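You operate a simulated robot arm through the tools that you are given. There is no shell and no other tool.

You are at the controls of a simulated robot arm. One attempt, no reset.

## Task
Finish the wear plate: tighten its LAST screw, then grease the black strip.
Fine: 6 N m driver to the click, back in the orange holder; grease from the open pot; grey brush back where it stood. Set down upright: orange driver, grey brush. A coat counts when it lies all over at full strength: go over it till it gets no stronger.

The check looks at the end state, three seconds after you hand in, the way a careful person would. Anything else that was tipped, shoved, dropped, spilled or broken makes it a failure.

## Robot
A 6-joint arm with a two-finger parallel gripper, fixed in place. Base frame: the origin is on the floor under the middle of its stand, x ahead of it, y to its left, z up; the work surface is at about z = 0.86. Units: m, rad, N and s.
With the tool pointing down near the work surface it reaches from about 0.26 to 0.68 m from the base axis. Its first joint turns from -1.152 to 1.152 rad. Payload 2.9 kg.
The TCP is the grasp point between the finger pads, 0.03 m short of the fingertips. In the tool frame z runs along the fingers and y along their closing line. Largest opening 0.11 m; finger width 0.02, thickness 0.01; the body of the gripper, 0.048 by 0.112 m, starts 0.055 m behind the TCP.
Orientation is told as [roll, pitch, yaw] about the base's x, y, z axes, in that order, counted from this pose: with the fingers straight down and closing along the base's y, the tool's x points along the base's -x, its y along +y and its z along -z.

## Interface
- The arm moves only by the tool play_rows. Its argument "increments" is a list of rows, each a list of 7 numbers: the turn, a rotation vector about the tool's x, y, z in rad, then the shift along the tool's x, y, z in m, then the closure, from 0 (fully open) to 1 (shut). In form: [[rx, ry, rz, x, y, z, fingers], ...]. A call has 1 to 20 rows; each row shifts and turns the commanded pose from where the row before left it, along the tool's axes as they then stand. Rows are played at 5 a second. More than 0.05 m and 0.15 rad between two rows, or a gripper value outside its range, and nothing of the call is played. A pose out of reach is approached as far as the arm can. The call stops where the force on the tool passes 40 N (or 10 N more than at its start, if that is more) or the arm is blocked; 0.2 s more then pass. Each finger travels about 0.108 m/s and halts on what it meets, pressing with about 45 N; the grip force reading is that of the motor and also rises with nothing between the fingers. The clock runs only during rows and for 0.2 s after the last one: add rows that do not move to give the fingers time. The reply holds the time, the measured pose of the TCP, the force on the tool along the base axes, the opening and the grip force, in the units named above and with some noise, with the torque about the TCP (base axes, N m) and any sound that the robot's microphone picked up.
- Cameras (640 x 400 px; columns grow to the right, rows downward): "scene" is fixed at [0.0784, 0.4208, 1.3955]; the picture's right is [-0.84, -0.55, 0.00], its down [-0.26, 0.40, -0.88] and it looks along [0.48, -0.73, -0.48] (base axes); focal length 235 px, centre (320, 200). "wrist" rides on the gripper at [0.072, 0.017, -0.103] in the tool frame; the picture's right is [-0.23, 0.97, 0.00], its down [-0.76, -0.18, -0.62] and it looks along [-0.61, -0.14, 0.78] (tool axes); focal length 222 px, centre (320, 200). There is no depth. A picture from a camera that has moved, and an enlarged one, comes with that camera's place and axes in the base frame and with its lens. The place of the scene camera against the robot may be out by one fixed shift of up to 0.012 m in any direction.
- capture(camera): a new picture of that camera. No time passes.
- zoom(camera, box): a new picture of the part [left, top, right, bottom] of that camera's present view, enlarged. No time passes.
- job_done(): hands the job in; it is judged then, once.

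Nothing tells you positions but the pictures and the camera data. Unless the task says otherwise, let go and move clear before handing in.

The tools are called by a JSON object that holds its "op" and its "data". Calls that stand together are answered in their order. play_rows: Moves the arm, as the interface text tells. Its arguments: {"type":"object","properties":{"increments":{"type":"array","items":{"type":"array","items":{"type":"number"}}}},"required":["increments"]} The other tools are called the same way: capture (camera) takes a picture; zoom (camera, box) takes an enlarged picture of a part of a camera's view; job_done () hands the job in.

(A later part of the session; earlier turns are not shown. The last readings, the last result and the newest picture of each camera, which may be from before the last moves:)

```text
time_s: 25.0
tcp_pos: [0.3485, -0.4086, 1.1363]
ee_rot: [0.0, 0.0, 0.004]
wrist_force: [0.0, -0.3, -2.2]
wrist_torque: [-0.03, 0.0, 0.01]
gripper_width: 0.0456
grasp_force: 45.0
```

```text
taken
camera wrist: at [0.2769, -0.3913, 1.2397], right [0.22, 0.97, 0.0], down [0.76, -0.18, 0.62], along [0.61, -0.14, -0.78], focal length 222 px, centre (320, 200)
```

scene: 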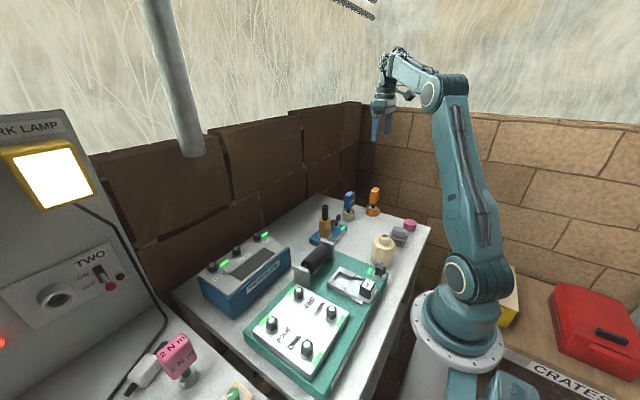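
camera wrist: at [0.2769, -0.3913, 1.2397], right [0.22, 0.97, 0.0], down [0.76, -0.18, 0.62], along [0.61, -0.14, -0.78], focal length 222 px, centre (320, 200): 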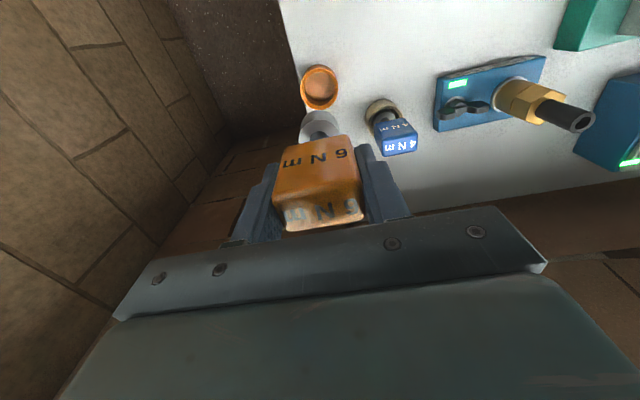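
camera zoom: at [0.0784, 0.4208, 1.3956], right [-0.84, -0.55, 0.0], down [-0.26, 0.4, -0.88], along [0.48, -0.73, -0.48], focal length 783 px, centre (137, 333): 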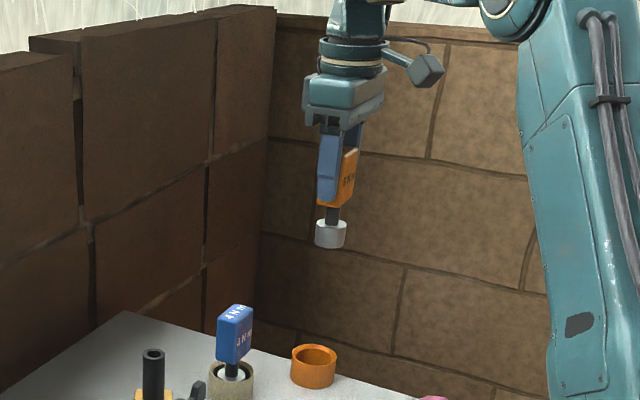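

The driver is out; its lower end is a silver socket. I'll zoom to measure the socket and the distance to the TCP.

{"op": "zoom", "data": {"camera": "scene", "box": [350, 130, 390, 180]}}

{"op": "zoom", "data": {"camera": "wrist", "box": [270, 50, 370, 240]}}

```text
8.00 times, centred on (370, 155) of scene
camera zoom: at [0.0784, 0.4208, 1.3956], right [-0.84, -0.55, 0.0], down [-0.26, 0.4, -0.88], along [0.48, -0.73, -0.48], focal length 1879 px, centre (-80, 560)
```

zoom: 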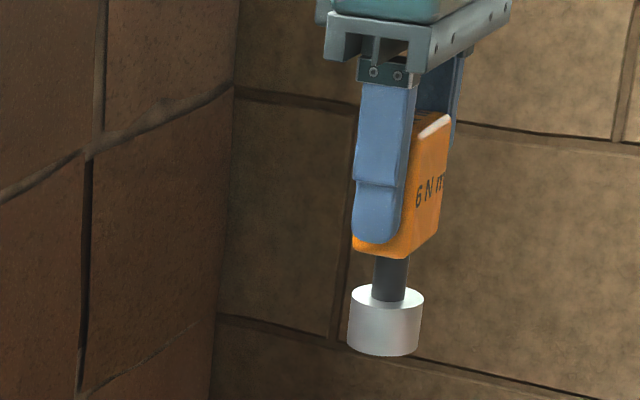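

```text
2.11 times, centred on (320, 145) of wrist
camera zoom: at [0.2769, -0.3913, 1.2397], right [0.22, 0.97, 0.0], down [0.76, -0.18, 0.62], along [0.61, -0.14, -0.78], focal length 468 px, centre (320, 316)
```

zoom: 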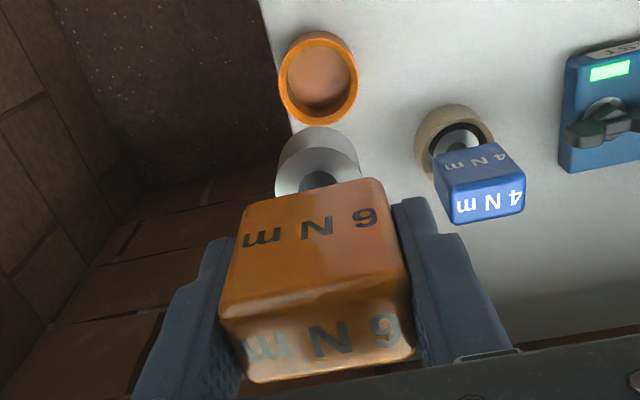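

The socket bottom is about 0.089 m below the TCP. I'll carry it high over to the wear plate and look at the LAST screw from above.

{"op": "play_rows", "data": {"increments": [[0, 0, 0, 0, 0, -0.04, 1], [0, 0, 0, 0, 0, -0.04, 1], [0, 0, 0, -0.015, 0.045, 0, 1], [0, 0, 0, -0.015, 0.045, 0, 1], [0, 0, 0, -0.015, 0.045, 0, 1], [0, 0, 0, -0.015, 0.045, 0, 1], [0, 0, 0, -0.015, 0.045, 0, 1], [0, 0, 0, -0.015, 0.045, 0, 1], [0, 0, 0, -0.015, 0.045, 0, 1], [0, 0, 0, -0.015, 0.045, 0, 1], [0, 0, 0, -0.015, 0.045, 0, 1], [0, 0, 0, -0.015, 0.045, 0, 1], [0, 0, 0, -0.015, 0.045, 0, 1], [0, 0, 0, -0.015, 0.045, 0, 1], [0, 0, 0, 0, 0, 0, 1], [0, 0, 0, 0, 0, 0, 1]]}}

{"op": "capture", "data": {"camera": "wrist"}}

{"op": "zoom", "data": {"camera": "wrist", "box": [220, 40, 420, 180]}}

{"op": "capture", "data": {"camera": "scene"}}

```text
time_s: 28.4
tcp_pos: [0.5275, 0.1326, 1.2159]
ee_rot: [0.0, -0.001, 0.002]
wrist_force: [0.2, 0.3, -1.1]
wrist_torque: [0.01, 0.01, -0.04]
gripper_width: 0.0457
grasp_force: 45.1
```

```text
taken
camera wrist: at [0.4563, 0.1507, 1.319], right [0.22, 0.97, 0.0], down [0.76, -0.18, 0.62], along [0.61, -0.14, -0.78], focal length 222 px, centre (320, 200)
```

wrist: 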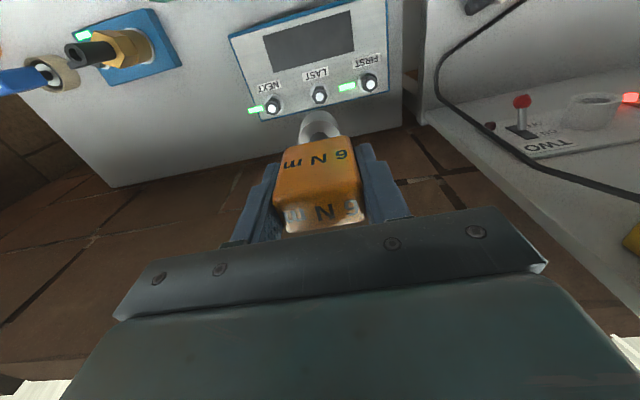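

```text
2.86 times, centred on (320, 110) of wrist
camera zoom: at [0.4563, 0.1507, 1.319], right [0.22, 0.97, 0.0], down [0.76, -0.18, 0.62], along [0.61, -0.14, -0.78], focal length 635 px, centre (320, 457)
```

zoom: 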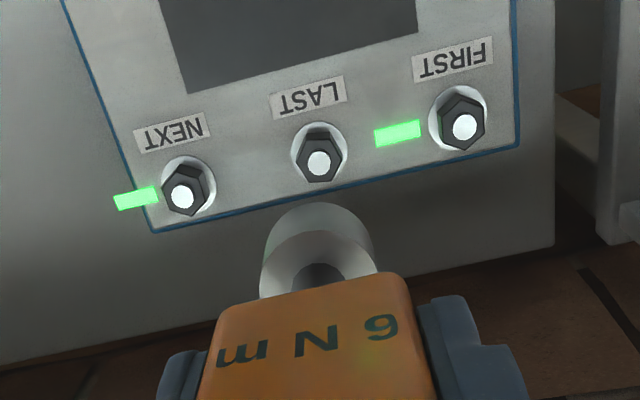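

```text
taken
```

scene: 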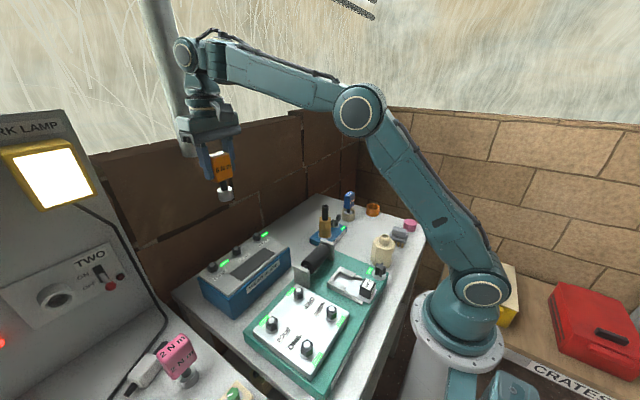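

LAST's pin top triangulates to about (0.541, 0.130, 0.963), and the socket axis lies on the tool axis. I'll shift over it, come down partway, and verify.

{"op": "play_rows", "data": {"increments": [[0, 0, 0, -0.013, -0.003, 0, 1], [0, 0, 0, 0, 0, 0.03, 1], [0, 0, 0, 0, 0, 0.03, 1], [0, 0, 0, 0, 0, 0.03, 1], [0, 0, 0, 0, 0, 0, 1], [0, 0, 0, 0, 0, 0, 1]]}}

{"op": "zoom", "data": {"camera": "wrist", "box": [220, 40, 420, 180]}}

{"op": "zoom", "data": {"camera": "scene", "box": [180, 180, 300, 290]}}

```text
time_s: 29.8
tcp_pos: [0.5401, 0.1294, 1.1237]
ee_rot: [0.001, -0.001, 0.005]
wrist_force: [0.0, -0.4, -2.0]
wrist_torque: [0.01, 0.0, -0.01]
gripper_width: 0.0458
grasp_force: 45.0
```

```text
2.86 times, centred on (320, 110) of wrist
camera zoom: at [0.4684, 0.1464, 1.2279], right [0.22, 0.97, 0.0], down [0.76, -0.18, 0.62], along [0.61, -0.14, -0.78], focal length 635 px, centre (320, 457)
```

zoom: 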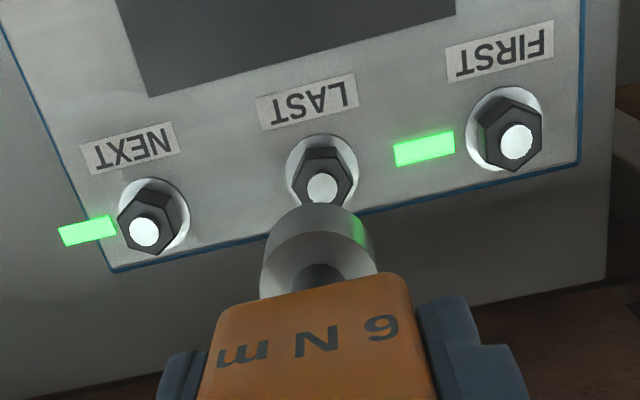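

```text
3.64 times, centred on (240, 235) of scene
camera zoom: at [0.0784, 0.4208, 1.3955], right [-0.84, -0.55, 0.0], down [-0.26, 0.4, -0.88], along [0.48, -0.73, -0.48], focal length 854 px, centre (611, 73)
```

zoom: 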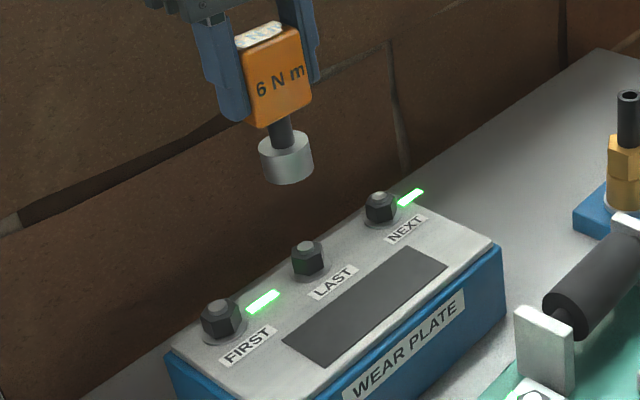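

Socket and screw line up within a millimetre or two. Before seating, I'll pre-rotate counter-clockwise by 120° to have plenty of clockwise travel, and check what the wrist reaches.

{"op": "play_rows", "data": {"increments": [[0, 0, -0.1396, 0, 0, 0, 1], [0, 0, -0.1396, 0, 0, 0, 1], [0, 0, -0.1396, 0, 0, 0, 1], [0, 0, -0.1396, 0, 0, 0, 1], [0, 0, -0.1396, 0, 0, 0, 1], [0, 0, -0.1396, 0, 0, 0, 1], [0, 0, -0.1396, 0, 0, 0, 1], [0, 0, -0.1396, 0, 0, 0, 1], [0, 0, -0.1396, 0, 0, 0, 1], [0, 0, -0.1396, 0, 0, 0, 1], [0, 0, -0.1396, 0, 0, 0, 1], [0, 0, -0.1396, 0, 0, 0, 1], [0, 0, -0.1396, 0, 0, 0, 1], [0, 0, -0.1396, 0, 0, 0, 1], [0, 0, -0.1396, 0, 0, 0, 1], [0, 0, 0, 0, 0, 0, 1], [0, 0, 0, 0, 0, 0, 1]]}}

{"op": "zoom", "data": {"camera": "wrist", "box": [220, 40, 420, 180]}}

{"op": "capture", "data": {"camera": "scene"}}

```text
time_s: 33.4
tcp_pos: [0.5414, 0.128, 1.1253]
ee_rot: [0.0, 0.0, 2.097]
wrist_force: [-0.1, -0.1, -2.3]
wrist_torque: [0.05, 0.0, -0.02]
gripper_width: 0.0454
grasp_force: 45.3
```

```text
2.86 times, centred on (320, 110) of wrist
camera zoom: at [0.5638, 0.0586, 1.2287], right [-0.96, -0.29, 0.0], down [-0.23, 0.75, 0.62], along [-0.18, 0.6, -0.78], focal length 635 px, centre (320, 457)
```

zoom: 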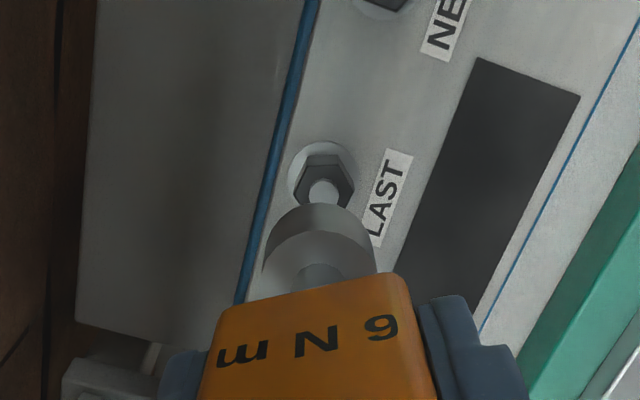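

```text
taken
```

scene: 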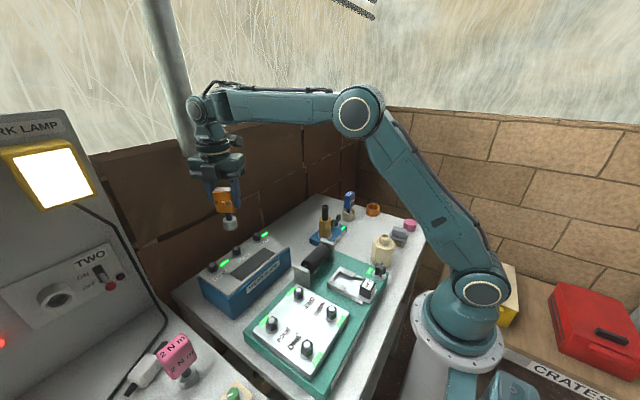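

The wrist reaches yaw 2.1 without trouble and the screw stays aligned. I'll descend to just above the pin and check.

{"op": "play_rows", "data": {"increments": [[0, 0, 0, -0.0009, 0.0006, 0.02, 1], [0, 0, 0, 0, 0, 0.02, 1], [0, 0, 0, 0, 0, 0.015, 1], [0, 0, 0, 0, 0, 0, 1]]}}

{"op": "zoom", "data": {"camera": "wrist", "box": [260, 60, 380, 160]}}

{"op": "zoom", "data": {"camera": "scene", "box": [190, 190, 290, 290]}}

```text
time_s: 34.4
tcp_pos: [0.5413, 0.1291, 1.0691]
ee_rot: [0.0, 0.0, 2.097]
wrist_force: [1.1, 0.0, -1.6]
wrist_torque: [0.01, 0.02, -0.02]
gripper_width: 0.0456
grasp_force: 44.7
```

```text
4.00 times, centred on (320, 110) of wrist
camera zoom: at [0.5632, 0.059, 1.1732], right [-0.96, -0.29, 0.0], down [-0.23, 0.75, 0.62], along [-0.18, 0.6, -0.78], focal length 888 px, centre (320, 560)
```

zoom: 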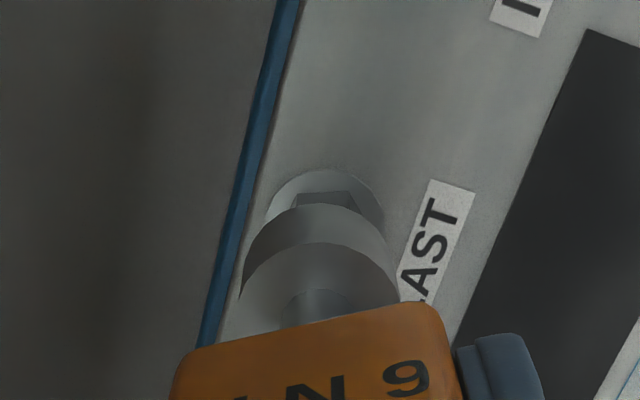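

```text
4.00 times, centred on (240, 240) of scene
camera zoom: at [0.0784, 0.4208, 1.3955], right [-0.84, -0.55, 0.0], down [-0.26, 0.4, -0.88], along [0.48, -0.73, -0.48], focal length 940 px, centre (640, 40)
```

zoom: 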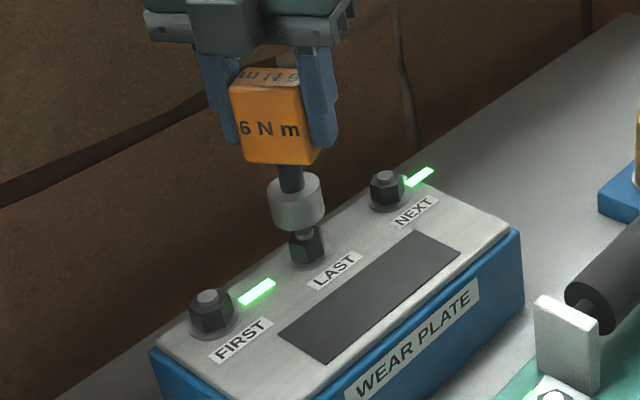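

The washer sits about 1.5 mm to the picture's right of the socket axis; I'll correct that and descend in small steps onto the head.

{"op": "play_rows", "data": {"increments": [[0, 0, 0, -0.0003, 0.0012, 0.003, 1], [0, 0, 0, 0, 0, 0.004, 1], [0, 0, 0, 0, 0, 0.004, 1], [0, 0, 0, 0, 0, 0.004, 1], [0, 0, 0, 0, 0, 0, 1]]}}

{"op": "zoom", "data": {"camera": "scene", "box": [190, 190, 290, 290]}}

{"op": "zoom", "data": {"camera": "wrist", "box": [260, 60, 380, 160]}}

```text
time_s: 35.6
tcp_pos: [0.54, 0.128, 1.0555]
ee_rot: [0.001, 0.0, 2.099]
wrist_force: [0.8, -0.1, -0.9]
wrist_torque: [0.03, -0.01, 0.03]
gripper_width: 0.0458
grasp_force: 45.3
```

```text
4.00 times, centred on (240, 240) of scene
camera zoom: at [0.0784, 0.4208, 1.3955], right [-0.84, -0.55, 0.0], down [-0.26, 0.4, -0.88], along [0.48, -0.73, -0.48], focal length 940 px, centre (640, 40)
```

zoom: 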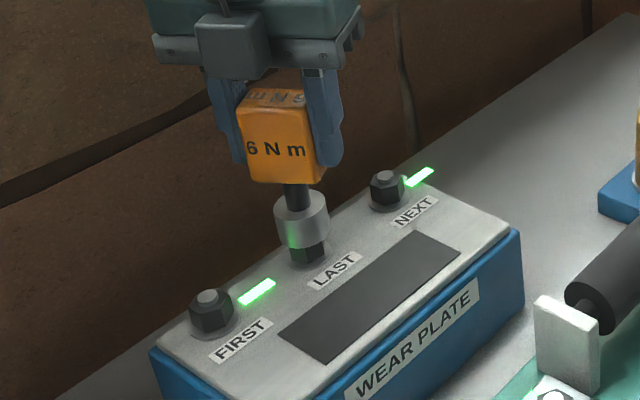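

```text
4.00 times, centred on (320, 110) of wrist
camera zoom: at [0.5616, 0.0586, 1.1583], right [-0.96, -0.29, 0.0], down [-0.23, 0.75, 0.62], along [-0.18, 0.6, -0.78], focal length 888 px, centre (320, 560)
```

zoom: 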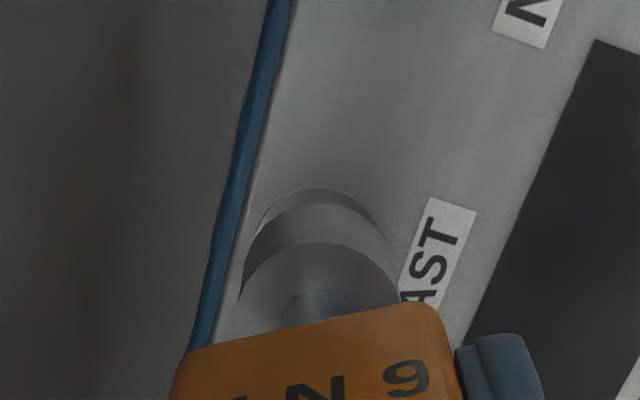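

Centred now. Continuing the descent in small steps until it seats or meets resistance.

{"op": "play_rows", "data": {"increments": [[0, 0, 0, 0, 0, 0.003, 1], [0, 0, 0, 0, 0, 0.003, 1], [0, 0, 0, 0, 0, 0.003, 1], [0, 0, 0, 0, 0, 0, 1]]}}

{"op": "zoom", "data": {"camera": "scene", "box": [190, 190, 290, 290]}}

```text
time_s: 36.6
tcp_pos: [0.5395, 0.1297, 1.0506]
ee_rot: [-0.005, 0.002, 2.099]
wrist_force: [-4.5, -0.8, 5.7]
wrist_torque: [-0.12, 0.49, 0.01]
gripper_width: 0.0459
grasp_force: 44.9
stopped in row 4: the force on the tool passed its limit at 42 N (the readings are from after the stop); the commanded pose is now the measured one
```

```text
4.00 times, centred on (240, 240) of scene
camera zoom: at [0.0782, 0.4207, 1.3956], right [-0.84, -0.55, 0.0], down [-0.26, 0.4, -0.88], along [0.48, -0.73, -0.48], focal length 940 px, centre (640, 40)
```

zoom: 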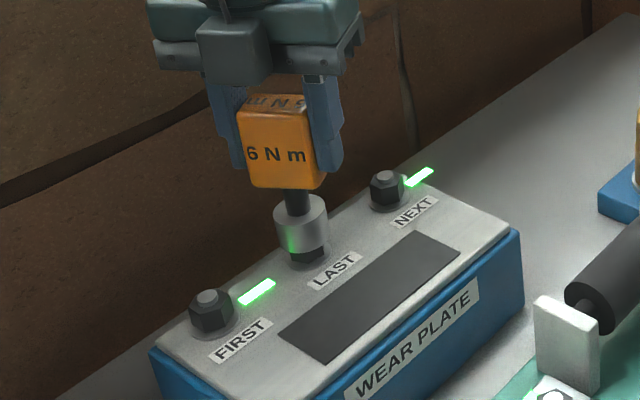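

Contact at TCP z ≈ 1.051, before seating — the socket probably isn't in phase with the hex. I'll press lightly and turn slowly clockwise to let it drop on.

{"op": "play_rows", "data": {"increments": [[0, 0, 0.04, 0, 0, 0.0005, 1], [0, 0, 0.04, 0, 0, 0.0005, 1], [0, 0, 0.04, 0, 0, 0, 1], [0, 0, 0.04, 0, 0, 0, 1], [0, 0, 0.04, 0, 0, 0, 1]]}}

```text
time_s: 37.8
tcp_pos: [0.5404, 0.129, 1.0518]
ee_rot: [-0.011, 0.0, 1.898]
wrist_force: [-11.3, -2.8, 27.1]
wrist_torque: [-0.15, 1.26, 0.02]
gripper_width: 0.0458
grasp_force: 44.6
```

The reaction acts on the socket's -x side and pushes the tool towards -x, so the screw lies a bit more to -x. I'll back off, shift about 2 mm that way, and try again.

{"op": "play_rows", "data": {"increments": [[0, 0, 0, 0, 0, -0.006, 1], [0, 0, 0, -0.0012, 0.0016, 0, 1], [0, 0, 0, 0, 0, 0, 1]]}}

{"op": "zoom", "data": {"camera": "wrist", "box": [260, 60, 380, 160]}}

{"op": "zoom", "data": {"camera": "scene", "box": [210, 210, 270, 270]}}

```text
time_s: 38.6
tcp_pos: [0.5378, 0.1301, 1.0546]
ee_rot: [-0.008, 0.002, 1.899]
wrist_force: [0.3, -0.2, -2.3]
wrist_torque: [0.0, 0.01, -0.01]
gripper_width: 0.0453
grasp_force: 44.7
```

```text
4.00 times, centred on (320, 110) of wrist
camera zoom: at [0.5451, 0.0569, 1.1582], right [-1.0, -0.1, -0.01], down [-0.08, 0.78, 0.62], along [-0.06, 0.62, -0.78], focal length 888 px, centre (320, 560)
```

zoom: 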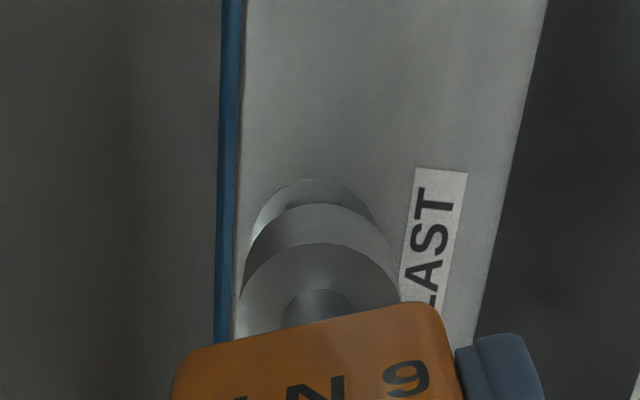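

```text
6.67 times, centred on (240, 240) of scene
camera zoom: at [0.0784, 0.4208, 1.3955], right [-0.84, -0.55, 0.0], down [-0.26, 0.4, -0.88], along [0.48, -0.73, -0.48], focal length 1566 px, centre (853, -67)
```

zoom: 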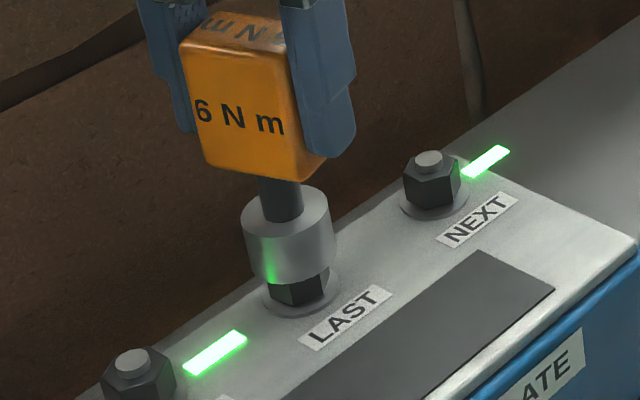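

I'll level the small tilt that crept in and lower again to read the contact.

{"op": "play_rows", "data": {"increments": [[0.0026, -0.0076, 0, 0, 0, 0, 1], [0, 0, 0, 0, 0, 0.002, 1], [0, 0, 0, 0, 0, 0.002, 1], [0, 0, 0, 0, 0, 0.001, 1], [0, 0, 0, 0, 0, 0, 1]]}}

```text
time_s: 39.8
tcp_pos: [0.538, 0.1285, 1.0513]
ee_rot: [-0.012, -0.009, 1.899]
wrist_force: [-0.6, -7.1, 12.0]
wrist_torque: [-0.72, 0.03, 0.01]
gripper_width: 0.0455
grasp_force: 45.0
```

My tilt correction went about the wrong axis, so the tool is leaning about 0.7°. I'll back off, level properly, nudge slightly to -y and try again.

{"op": "play_rows", "data": {"increments": [[0, 0, 0, 0, 0, -0.005, 1], [-0.0106, 0.0076, 0, 0.0006, 0, 0, 1], [0, 0, 0, 0, 0, 0, 1]]}}

{"op": "zoom", "data": {"camera": "scene", "box": [210, 210, 270, 270]}}

{"op": "zoom", "data": {"camera": "wrist", "box": [280, 80, 360, 150]}}

```text
time_s: 40.6
tcp_pos: [0.539, 0.13, 1.0548]
ee_rot: [0.003, 0.0, 1.902]
wrist_force: [-0.4, 0.5, -1.8]
wrist_torque: [0.02, 0.01, -0.02]
gripper_width: 0.0456
grasp_force: 44.7
```

```text
6.67 times, centred on (240, 240) of scene
camera zoom: at [0.0784, 0.4208, 1.3955], right [-0.84, -0.55, 0.0], down [-0.26, 0.4, -0.88], along [0.48, -0.73, -0.48], focal length 1566 px, centre (853, -67)
```

zoom: 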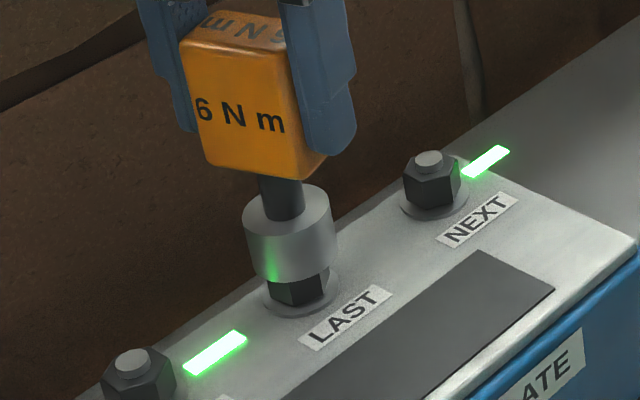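

```text
5.71 times, centred on (320, 115) of wrist
camera zoom: at [0.5461, 0.0569, 1.159], right [-0.99, -0.1, 0.0], down [-0.08, 0.78, 0.62], along [-0.06, 0.62, -0.78], focal length 1269 px, centre (320, 686)
```

zoom: 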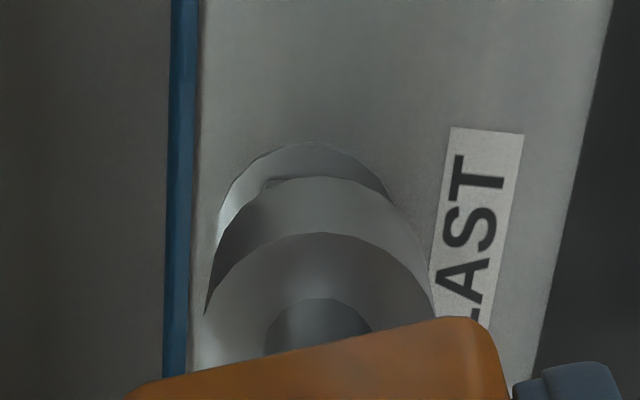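

The scene view shows it close; I'll lower again onto the head and read the contact direction.

{"op": "play_rows", "data": {"increments": [[0, 0, 0, 0, 0, 0.002, 1], [0, 0, 0, 0, 0, 0.002, 1], [0, 0, 0, 0, 0, 0.001, 1], [0, 0, 0, 0, 0, 0, 1]]}}

```text
time_s: 41.6
tcp_pos: [0.5384, 0.1303, 1.0521]
ee_rot: [-0.002, 0.002, 1.9]
wrist_force: [3.3, 0.4, 5.2]
wrist_torque: [-0.02, -0.35, 0.04]
gripper_width: 0.0457
grasp_force: 45.2
```

Now the contact is on the +x side, so the centre lies between the two tries. I'll move back about 1 mm in +x, press lightly, and turn slowly clockwise to find the hex phase.

{"op": "play_rows", "data": {"increments": [[0, 0, 0, 0, 0, -0.003, 1], [0, 0, 0, 0.0003, -0.0009, 0, 1], [0, 0, 0, 0, 0, 0.003, 1], [0, 0, 0, 0, 0, 0.001, 1], [0, 0, 0, 0, 0, 0, 1]]}}

```text
time_s: 42.8
tcp_pos: [0.5413, 0.1297, 1.0509]
ee_rot: [-0.001, 0.002, 1.899]
wrist_force: [0.1, 2.0, 14.4]
wrist_torque: [0.2, 0.01, 0.03]
gripper_width: 0.0454
grasp_force: 44.9
```

The reaction is now central (14 N straight up), so only the phase is off. Turning slowly clockwise under light pressure.

{"op": "play_rows", "data": {"increments": [[0, 0, 0.05, 0, 0, 0.0003, 1], [0, 0, 0.05, 0, 0, 0.0003, 1], [0, 0, 0.05, 0, 0, 0, 1], [0, 0, 0.05, 0, 0, 0, 1], [0, 0, 0, 0, 0, 0, 1]]}}

```text
time_s: 44.0
tcp_pos: [0.5395, 0.129, 1.0501]
ee_rot: [-0.004, 0.001, 1.699]
wrist_force: [-1.0, 4.2, 28.3]
wrist_torque: [0.28, 0.05, -0.03]
gripper_width: 0.0458
grasp_force: 45.1
```

{"op": "play_rows", "data": {"increments": [[0, 0, 0.05, 0, 0, -0.0004, 1], [0, 0, 0.05, 0, 0, 0, 1], [0, 0, 0.05, 0, 0, 0, 1], [0, 0, 0.05, 0, 0, 0, 1], [0, 0, 0, 0, 0, 0, 1]]}}

```text
time_s: 45.2
tcp_pos: [0.5389, 0.13, 1.0508]
ee_rot: [0.0, 0.0, 1.499]
wrist_force: [-0.3, 3.1, 24.8]
wrist_torque: [0.3, -0.09, 0.02]
gripper_width: 0.0455
grasp_force: 45.1
```

{"op": "play_rows", "data": {"increments": [[0, 0, 0.05, 0, 0, 0, 1], [0, 0, 0.05, 0, 0, 0, 1], [0, 0, 0.05, 0, 0, 0, 1], [0, 0, 0.05, 0, 0, 0, 1], [0, 0, 0.05, 0, 0, 0, 1], [0, 0, 0, 0, 0, 0, 1]]}}

{"op": "zoom", "data": {"camera": "scene", "box": [210, 210, 270, 270]}}

```text
time_s: 46.6
tcp_pos: [0.5391, 0.1296, 1.0502]
ee_rot: [-0.005, -0.001, 1.25]
wrist_force: [3.3, 2.9, 24.0]
wrist_torque: [0.31, -0.23, 0.01]
gripper_width: 0.0457
grasp_force: 45.4
```

```text
6.67 times, centred on (240, 240) of scene
camera zoom: at [0.078, 0.4208, 1.3956], right [-0.84, -0.55, 0.0], down [-0.26, 0.4, -0.88], along [0.48, -0.73, -0.48], focal length 1566 px, centre (853, -67)
```

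zoom: 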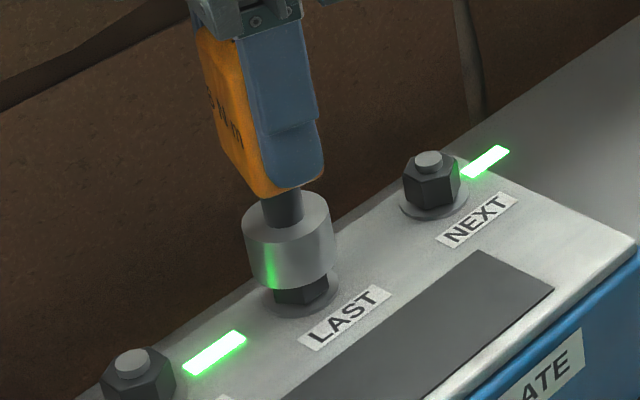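

No drop yet, though the reaction stays central and the torque is nearly zero. I'll look closely at whether the hex turns along with the socket.

{"op": "zoom", "data": {"camera": "scene", "box": [230, 230, 256, 262]}}

{"op": "zoom", "data": {"camera": "wrist", "box": [280, 80, 360, 150]}}

```text
12.50 times, centred on (243, 246) of scene
camera zoom: at [0.078, 0.4208, 1.3956], right [-0.84, -0.55, 0.0], down [-0.26, 0.4, -0.88], along [0.48, -0.73, -0.48], focal length 2937 px, centre (1282, -375)
```

zoom: 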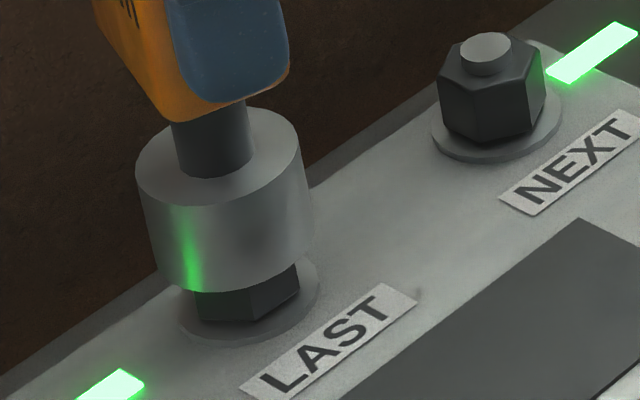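

```text
5.71 times, centred on (320, 115) of wrist
camera zoom: at [0.5002, 0.0672, 1.1544], right [-0.85, 0.52, 0.0], down [0.41, 0.67, 0.62], along [0.33, 0.53, -0.78], focal length 1269 px, centre (320, 686)
```

zoom: 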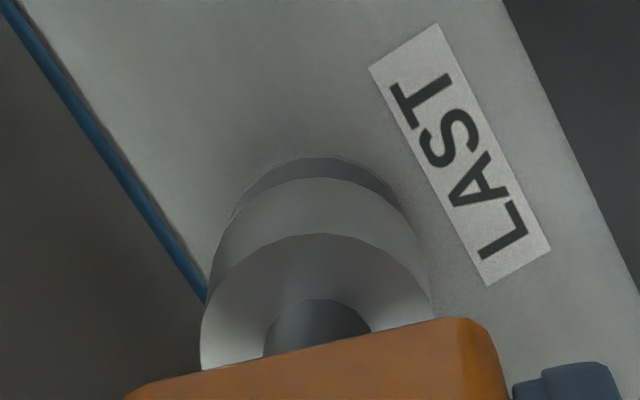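

{"op": "zoom", "data": {"camera": "scene", "box": [232, 246, 248, 260]}}

{"op": "play_rows", "data": {"increments": [[0, 0, 0.05, 0, 0, 0, 1], [0, 0, 0.05, 0, 0, 0, 1], [0, 0, 0.05, 0, 0, 0, 1], [0, 0, 0.05, 0, 0, 0, 1], [0, 0, 0.05, 0, 0, 0, 1], [0, 0, 0, 0, 0, 0, 1]]}}

{"op": "zoom", "data": {"camera": "scene", "box": [232, 246, 248, 260]}}

```text
16.00 times, centred on (240, 253) of scene
camera zoom: at [0.078, 0.4208, 1.3956], right [-0.84, -0.55, 0.0], down [-0.26, 0.4, -0.88], along [0.48, -0.73, -0.48], focal length 3759 px, centre (1600, -648)
```

zoom: 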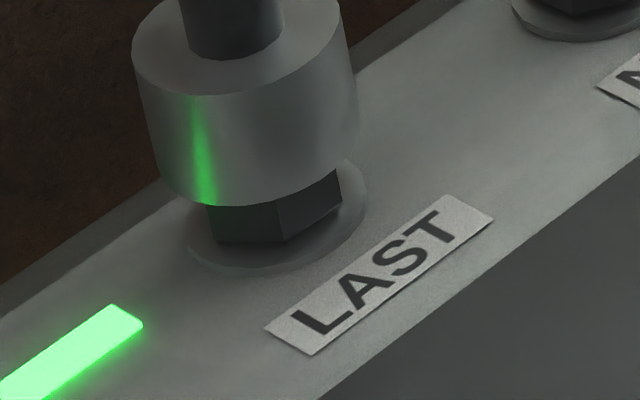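

```text
time_s: 48.0
tcp_pos: [0.5392, 0.1291, 1.0516]
ee_rot: [-0.002, -0.001, 1.002]
wrist_force: [1.1, 4.1, 24.8]
wrist_torque: [0.39, -0.11, -0.03]
gripper_width: 0.0453
grasp_force: 45.0
```

```text
16.00 times, centred on (240, 253) of scene
camera zoom: at [0.078, 0.4208, 1.3956], right [-0.84, -0.55, 0.0], down [-0.26, 0.4, -0.88], along [0.48, -0.73, -0.48], focal length 3759 px, centre (1600, -648)
```

zoom: 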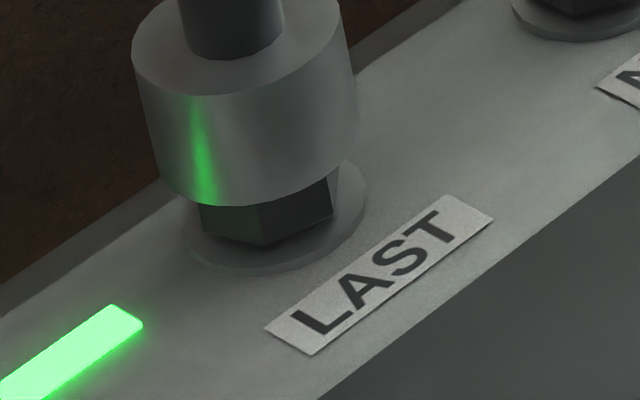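

The hex turned along with the socket by the same angle, so the driver is engaged and the screw is loose. I'll keep turning clockwise, watching the force and listening for the click.

{"op": "play_rows", "data": {"increments": [[0, 0, 0.08, 0, 0, 0, 1], [0, 0, 0.08, 0, 0, 0, 1], [0, 0, 0.08, 0, 0, 0, 1], [0, 0, 0.08, 0, 0, 0, 1], [0, 0, 0.08, 0, 0, 0, 1], [0, 0, 0.08, 0, 0, 0, 1], [0, 0, 0, 0, 0, 0, 1]]}}

```text
time_s: 49.6
tcp_pos: [0.5399, 0.1296, 1.0513]
ee_rot: [-0.001, -0.001, 0.521]
wrist_force: [-2.3, 4.8, 25.8]
wrist_torque: [0.41, 0.19, 0.06]
gripper_width: 0.0457
grasp_force: 44.9
```

{"op": "play_rows", "data": {"increments": [[0, 0, 0.1, 0, 0, 0, 1], [0, 0, 0.1, 0, 0, 0, 1], [0, 0, 0.1, 0, 0, 0, 1], [0, 0, 0.1, 0, 0, 0, 1], [0, 0, 0.1, 0, 0, 0, 1], [0, 0, 0.1, 0, 0, 0, 1], [0, 0, 0, 0, 0, 0, 1]]}}

{"op": "zoom", "data": {"camera": "scene", "box": [232, 246, 248, 260]}}

```text
time_s: 51.2
tcp_pos: [0.5402, 0.131, 1.0484]
ee_rot: [-0.001, 0.003, -0.081]
wrist_force: [3.8, 6.0, -3.8]
wrist_torque: [0.5, -0.35, 0.1]
gripper_width: 0.0457
grasp_force: 45.2
```

```text
16.00 times, centred on (240, 253) of scene
camera zoom: at [0.0786, 0.421, 1.3955], right [-0.84, -0.55, 0.0], down [-0.26, 0.4, -0.88], along [0.48, -0.73, -0.48], focal length 3759 px, centre (1600, -648)
```

zoom: 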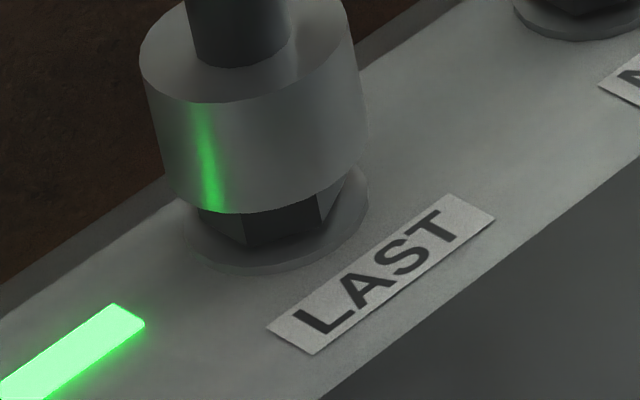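

The upward force has vanished and the tool sank — the socket has now slipped onto the hex in phase. I'll press down gently to seat it fully.

{"op": "play_rows", "data": {"increments": [[0, 0, 0, 0, 0, 0.002, 1], [0, 0, 0, 0, 0, 0.002, 1], [0, 0, 0, 0, 0, 0.002, 1], [0, 0, 0, 0, 0, 0.002, 1], [0, 0, 0, 0, 0, 0.002, 1], [0, 0, 0, 0, 0, 0, 1]]}}

{"op": "zoom", "data": {"camera": "scene", "box": [230, 230, 256, 262]}}

```text
time_s: 52.6
tcp_pos: [0.5396, 0.1296, 1.0405]
ee_rot: [-0.001, 0.002, -0.078]
wrist_force: [-0.4, 2.6, 0.3]
wrist_torque: [0.27, 0.01, 0.0]
gripper_width: 0.0457
grasp_force: 44.9
```

```text
12.50 times, centred on (243, 246) of scene
camera zoom: at [0.0784, 0.4209, 1.3955], right [-0.84, -0.55, 0.0], down [-0.26, 0.4, -0.88], along [0.48, -0.73, -0.48], focal length 2937 px, centre (1282, -375)
```

zoom: 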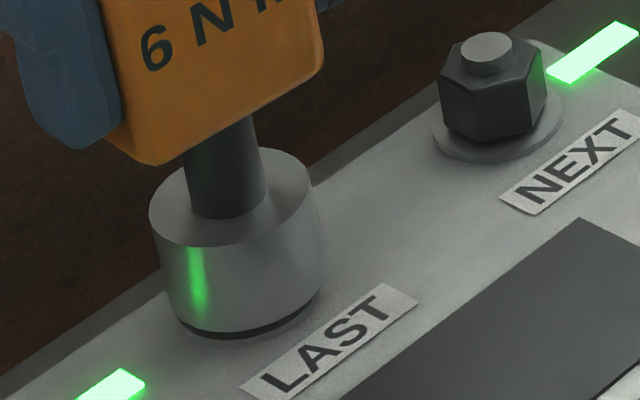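

{"op": "play_rows", "data": {"increments": [[0, 0, 0, 0, 0, 0.001, 1], [0, 0, 0, 0, 0, 0.001, 1], [0, 0, 0, 0, 0, 0.001, 1], [0, 0, 0, 0, 0, 0, 1]]}}

```text
time_s: 53.6
tcp_pos: [0.5392, 0.129, 1.0363]
ee_rot: [-0.001, -0.001, -0.081]
wrist_force: [0.5, 0.1, 3.8]
wrist_torque: [0.12, -0.02, 0.0]
gripper_width: 0.0457
grasp_force: 45.4
```

Seated with light contact. Now turning clockwise slowly, listening for the click.

{"op": "play_rows", "data": {"increments": [[0, 0, 0.05, 0, 0, 0, 1], [0, 0, 0.05, 0, 0, 0, 1], [0, 0, 0.05, 0, 0, 0, 1], [0, 0, 0.05, 0, 0, 0, 1], [0, 0, 0, 0, 0, 0, 1]]}}

```text
time_s: 54.8
tcp_pos: [0.5387, 0.1296, 1.0367]
ee_rot: [0.0, 0.0, -0.279]
wrist_force: [2.6, 2.4, 9.7]
wrist_torque: [0.6, 0.08, 0.78]
gripper_width: 0.0458
grasp_force: 45.6
```

Torque is building (0.8 N m). Continuing.

{"op": "play_rows", "data": {"increments": [[0, 0, 0.05, 0, 0, 0, 1], [0, 0, 0.05, 0, 0, 0, 1], [0, 0, 0.05, 0, 0, 0, 1], [0, 0, 0.05, 0, 0, 0, 1], [0, 0, 0, 0, 0, 0, 1]]}}

```text
time_s: 56.0
tcp_pos: [0.5383, 0.1302, 1.0372]
ee_rot: [0.0, 0.001, -0.477]
wrist_force: [-6.8, 9.9, 17.4]
wrist_torque: [-0.79, -0.82, 1.15]
gripper_width: 0.0469
grasp_force: 44.3
```

{"op": "zoom", "data": {"camera": "scene", "box": [200, 190, 280, 262]}}

{"op": "zoom", "data": {"camera": "wrist", "box": [230, 80, 410, 240]}}

```text
5.56 times, centred on (240, 226) of scene
camera zoom: at [0.0779, 0.421, 1.3955], right [-0.84, -0.55, 0.0], down [-0.26, 0.4, -0.88], along [0.48, -0.73, -0.48], focal length 1305 px, centre (764, 56)
```

zoom: 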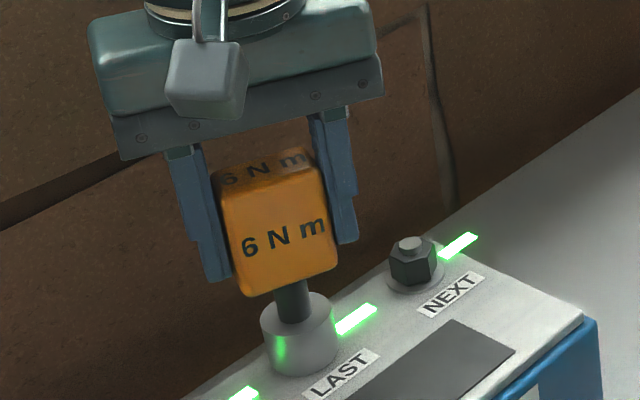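

```text
2.50 times, centred on (320, 160) of wrist
camera zoom: at [0.4823, 0.1798, 1.1403], right [0.65, 0.76, 0.0], down [0.59, -0.51, 0.62], along [0.47, -0.41, -0.78], focal length 555 px, centre (320, 300)
```

zoom: 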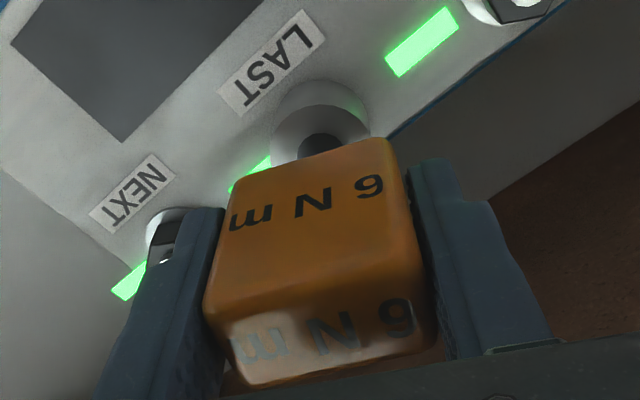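

A green mark has now lit beside LAST, but I've heard no click yet. I'll turn a little further in small steps and listen.

{"op": "play_rows", "data": {"increments": [[0, 0, 0.04, 0, 0, 0, 1], [0, 0, 0.04, 0, 0, 0, 1], [0, 0, 0, 0, 0, 0, 1]]}}

{"op": "zoom", "data": {"camera": "scene", "box": [200, 190, 280, 262]}}

```text
time_s: 56.8
tcp_pos: [0.538, 0.1298, 1.036]
ee_rot: [0.0, 0.0, -0.559]
wrist_force: [0.7, 16.8, 17.7]
wrist_torque: [-0.95, 0.81, 1.18]
gripper_width: 0.0478
grasp_force: 45.4
```

```text
5.56 times, centred on (240, 226) of scene
camera zoom: at [0.0779, 0.4211, 1.3955], right [-0.84, -0.55, 0.0], down [-0.26, 0.4, -0.88], along [0.48, -0.73, -0.48], focal length 1305 px, centre (764, 56)
```

zoom: 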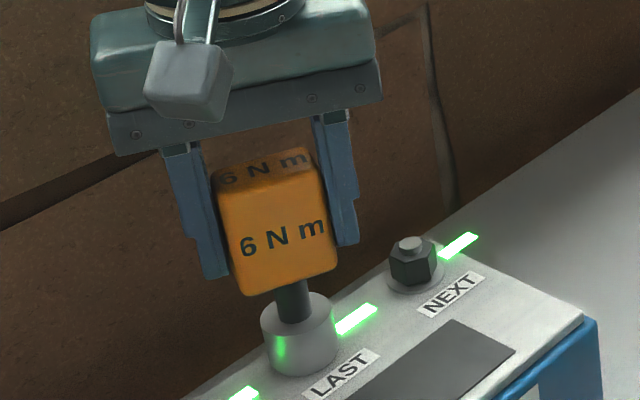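

The handle no longer turns: the hand now slips round it at about 1.2 N m. I'll ease back so the pads sit flush again, then look closely at the mark before deciding.

{"op": "play_rows", "data": {"increments": [[0, 0, -0.05, 0, 0, 0, 1], [0, 0, -0.05, 0, 0, 0, 1], [0, 0, -0.04, 0, 0, 0, 1], [0, 0, 0, 0, 0, 0, 1]]}}

{"op": "zoom", "data": {"camera": "wrist", "box": [230, 60, 410, 220]}}

{"op": "zoom", "data": {"camera": "scene", "box": [200, 210, 280, 270]}}

```text
time_s: 57.8
tcp_pos: [0.539, 0.1303, 1.0364]
ee_rot: [0.001, -0.003, -0.419]
wrist_force: [10.3, 13.3, 14.9]
wrist_torque: [-0.74, 0.29, 0.03]
gripper_width: 0.0458
grasp_force: 45.3
```

```text
2.50 times, centred on (320, 140) of wrist
camera zoom: at [0.4807, 0.1757, 1.1403], right [0.6, 0.8, 0.0], down [0.62, -0.47, 0.62], along [0.5, -0.38, -0.78], focal length 555 px, centre (320, 350)
```

zoom: 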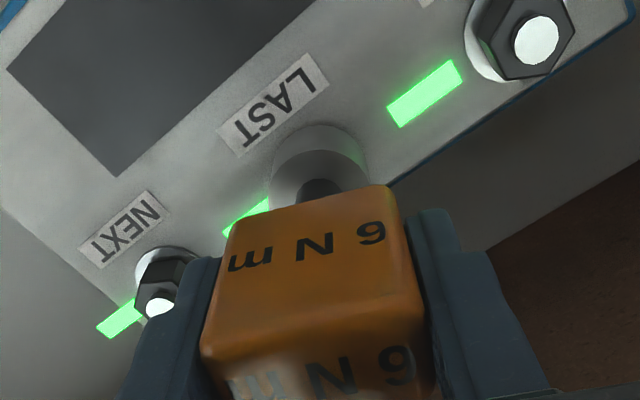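

```text
6.67 times, centred on (240, 240) of scene
camera zoom: at [0.0784, 0.4211, 1.3954], right [-0.84, -0.55, 0.0], down [-0.26, 0.4, -0.88], along [0.48, -0.73, -0.48], focal length 1566 px, centre (853, -67)
```

zoom: 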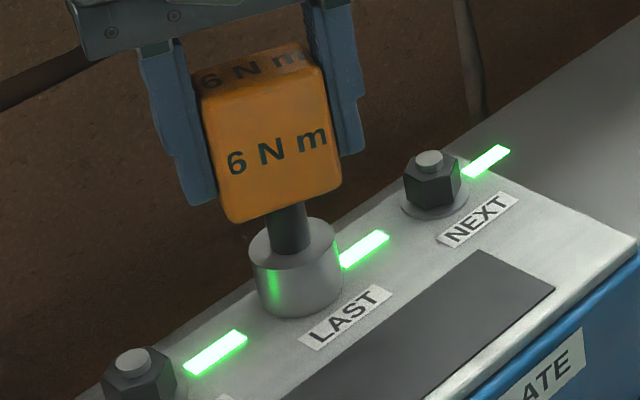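

The pads are flush again and the mark stays lit. I'll turn firmly once more to see whether it moves further or clicks.

{"op": "play_rows", "data": {"increments": [[0, 0, 0.1, 0, 0, 0, 1], [0, 0, 0.1, 0, 0, 0, 1]]}}

{"op": "zoom", "data": {"camera": "scene", "box": [200, 190, 280, 262]}}

```text
time_s: 58.4
tcp_pos: [0.5376, 0.1307, 1.036]
ee_rot: [-0.001, 0.003, -0.615]
wrist_force: [-6.9, 15.0, 17.5]
wrist_torque: [-0.27, -1.17, 1.55]
gripper_width: 0.049
grasp_force: 45.3
```

```text
5.56 times, centred on (240, 226) of scene
camera zoom: at [0.0779, 0.4211, 1.3955], right [-0.84, -0.55, 0.0], down [-0.26, 0.4, -0.88], along [0.48, -0.73, -0.48], focal length 1305 px, centre (764, 56)
```

zoom: 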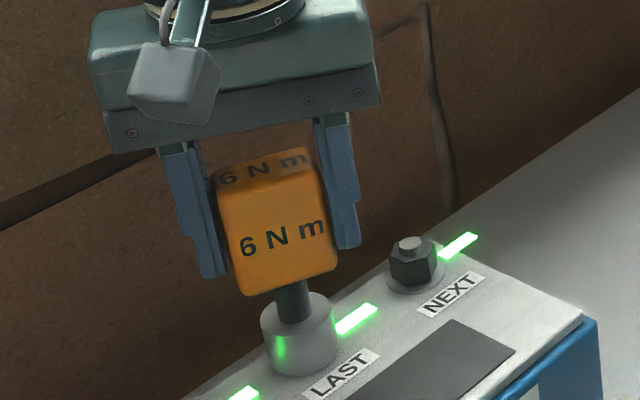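

Torque rises to 1.55 N m with the handle not moving, still no click. I'll go a bit further in small steps.

{"op": "play_rows", "data": {"increments": [[0, 0, 0.04, 0, 0, 0, 1]]}}

{"op": "play_rows", "data": {"increments": [[0, 0, 0.04, 0, 0, 0, 1]]}}

```text
time_s: 58.8
tcp_pos: [0.539, 0.1316, 1.0375]
ee_rot: [-0.001, 0.001, -0.656]
wrist_force: [-10.0, 17.4, 15.0]
wrist_torque: [-0.37, -1.16, 1.42]
gripper_width: 0.0493
grasp_force: 45.1
```

```text
time_s: 59.2
tcp_pos: [0.5377, 0.1318, 1.0367]
ee_rot: [0.0, 0.0, -0.693]
wrist_force: [-14.1, 22.3, 17.4]
wrist_torque: [-0.36, -1.02, 1.46]
gripper_width: 0.0495
grasp_force: 44.7
```

It saturates near 1.45 N m because the grip slips. I'll return to flush, let go with the driver standing on the screw, and re-grip across its wide flat faces for a better hold.

{"op": "play_rows", "data": {"increments": [[0, 0, -0.09, 0, 0, 0, 1], [0, 0, -0.09, 0, 0, 0, 1], [0, 0, -0.09, 0, 0, 0, 1], [0, 0, 0, 0, 0, 0, 1]]}}

{"op": "play_rows", "data": {"increments": [[0, 0, 0, 0, 0, 0, 0.5], [0, 0, 0, 0, 0, 0, 0.3], [0, 0, 0, 0, 0, 0, 0], [0, 0, 0, 0, 0, 0, 0], [0, 0, 0, 0, 0, 0, 0]]}}

{"op": "zoom", "data": {"camera": "scene", "box": [200, 190, 280, 262]}}

{"op": "capture", "data": {"camera": "wrist"}}

```text
time_s: 60.2
tcp_pos: [0.5397, 0.1303, 1.0363]
ee_rot: [-0.001, -0.005, -0.429]
wrist_force: [4.0, 17.0, 17.4]
wrist_torque: [-0.58, -0.9, 0.0]
gripper_width: 0.0459
grasp_force: 45.1
```

```text
time_s: 61.4
tcp_pos: [0.5389, 0.1286, 1.0355]
ee_rot: [-0.001, 0.001, -0.428]
wrist_force: [1.0, -0.2, 0.5]
wrist_torque: [0.0, 0.0, 0.01]
gripper_width: 0.1099
grasp_force: 0.1
```

```text
5.56 times, centred on (240, 226) of scene
camera zoom: at [0.0784, 0.4208, 1.3955], right [-0.84, -0.55, 0.0], down [-0.26, 0.4, -0.88], along [0.48, -0.73, -0.48], focal length 1305 px, centre (764, 56)
```

zoom: 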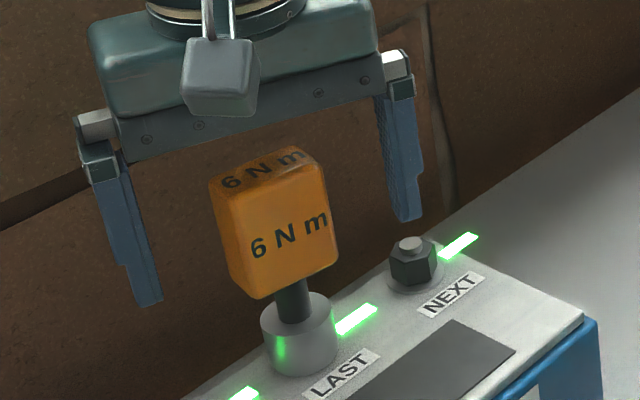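

```text
taken
camera wrist: at [0.4807, 0.1759, 1.1399], right [0.61, 0.79, 0.0], down [0.62, -0.48, 0.62], along [0.49, -0.38, -0.78], focal length 222 px, centre (320, 200)
```

wrist: 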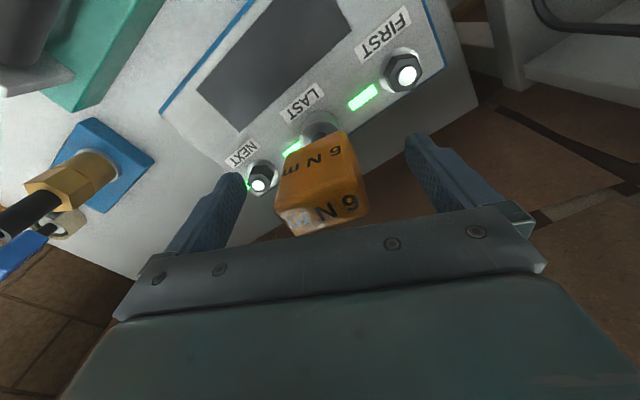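

{"op": "zoom", "data": {"camera": "wrist", "box": [250, 100, 390, 250]}}

{"op": "zoom", "data": {"camera": "scene", "box": [220, 210, 260, 260]}}

```text
2.67 times, centred on (320, 175) of wrist
camera zoom: at [0.4807, 0.1759, 1.1399], right [0.61, 0.79, 0.0], down [0.62, -0.48, 0.62], along [0.49, -0.38, -0.78], focal length 592 px, centre (320, 267)
```

zoom: 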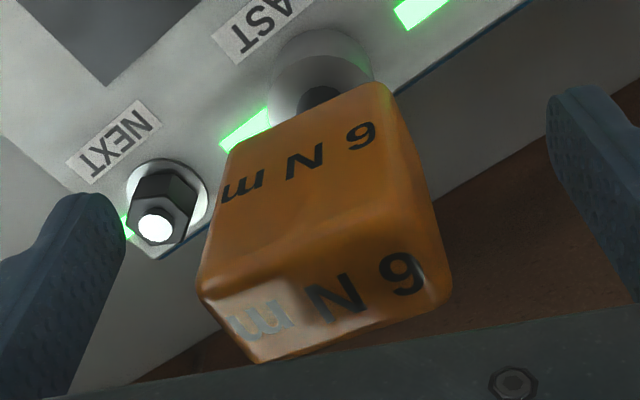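

```text
8.00 times, centred on (240, 235) of scene
camera zoom: at [0.0784, 0.4208, 1.3955], right [-0.84, -0.55, 0.0], down [-0.26, 0.4, -0.88], along [0.48, -0.73, -0.48], focal length 1879 px, centre (960, -80)
```

zoom: 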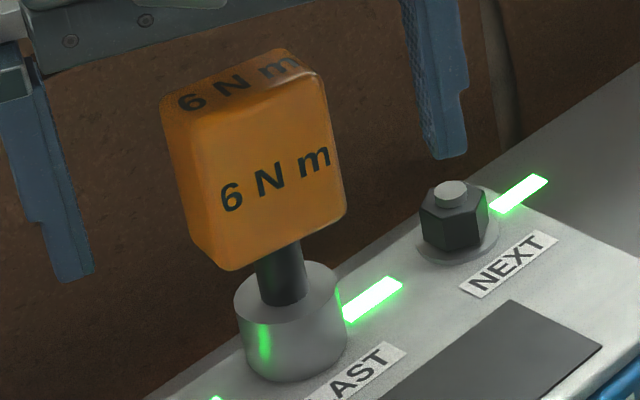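

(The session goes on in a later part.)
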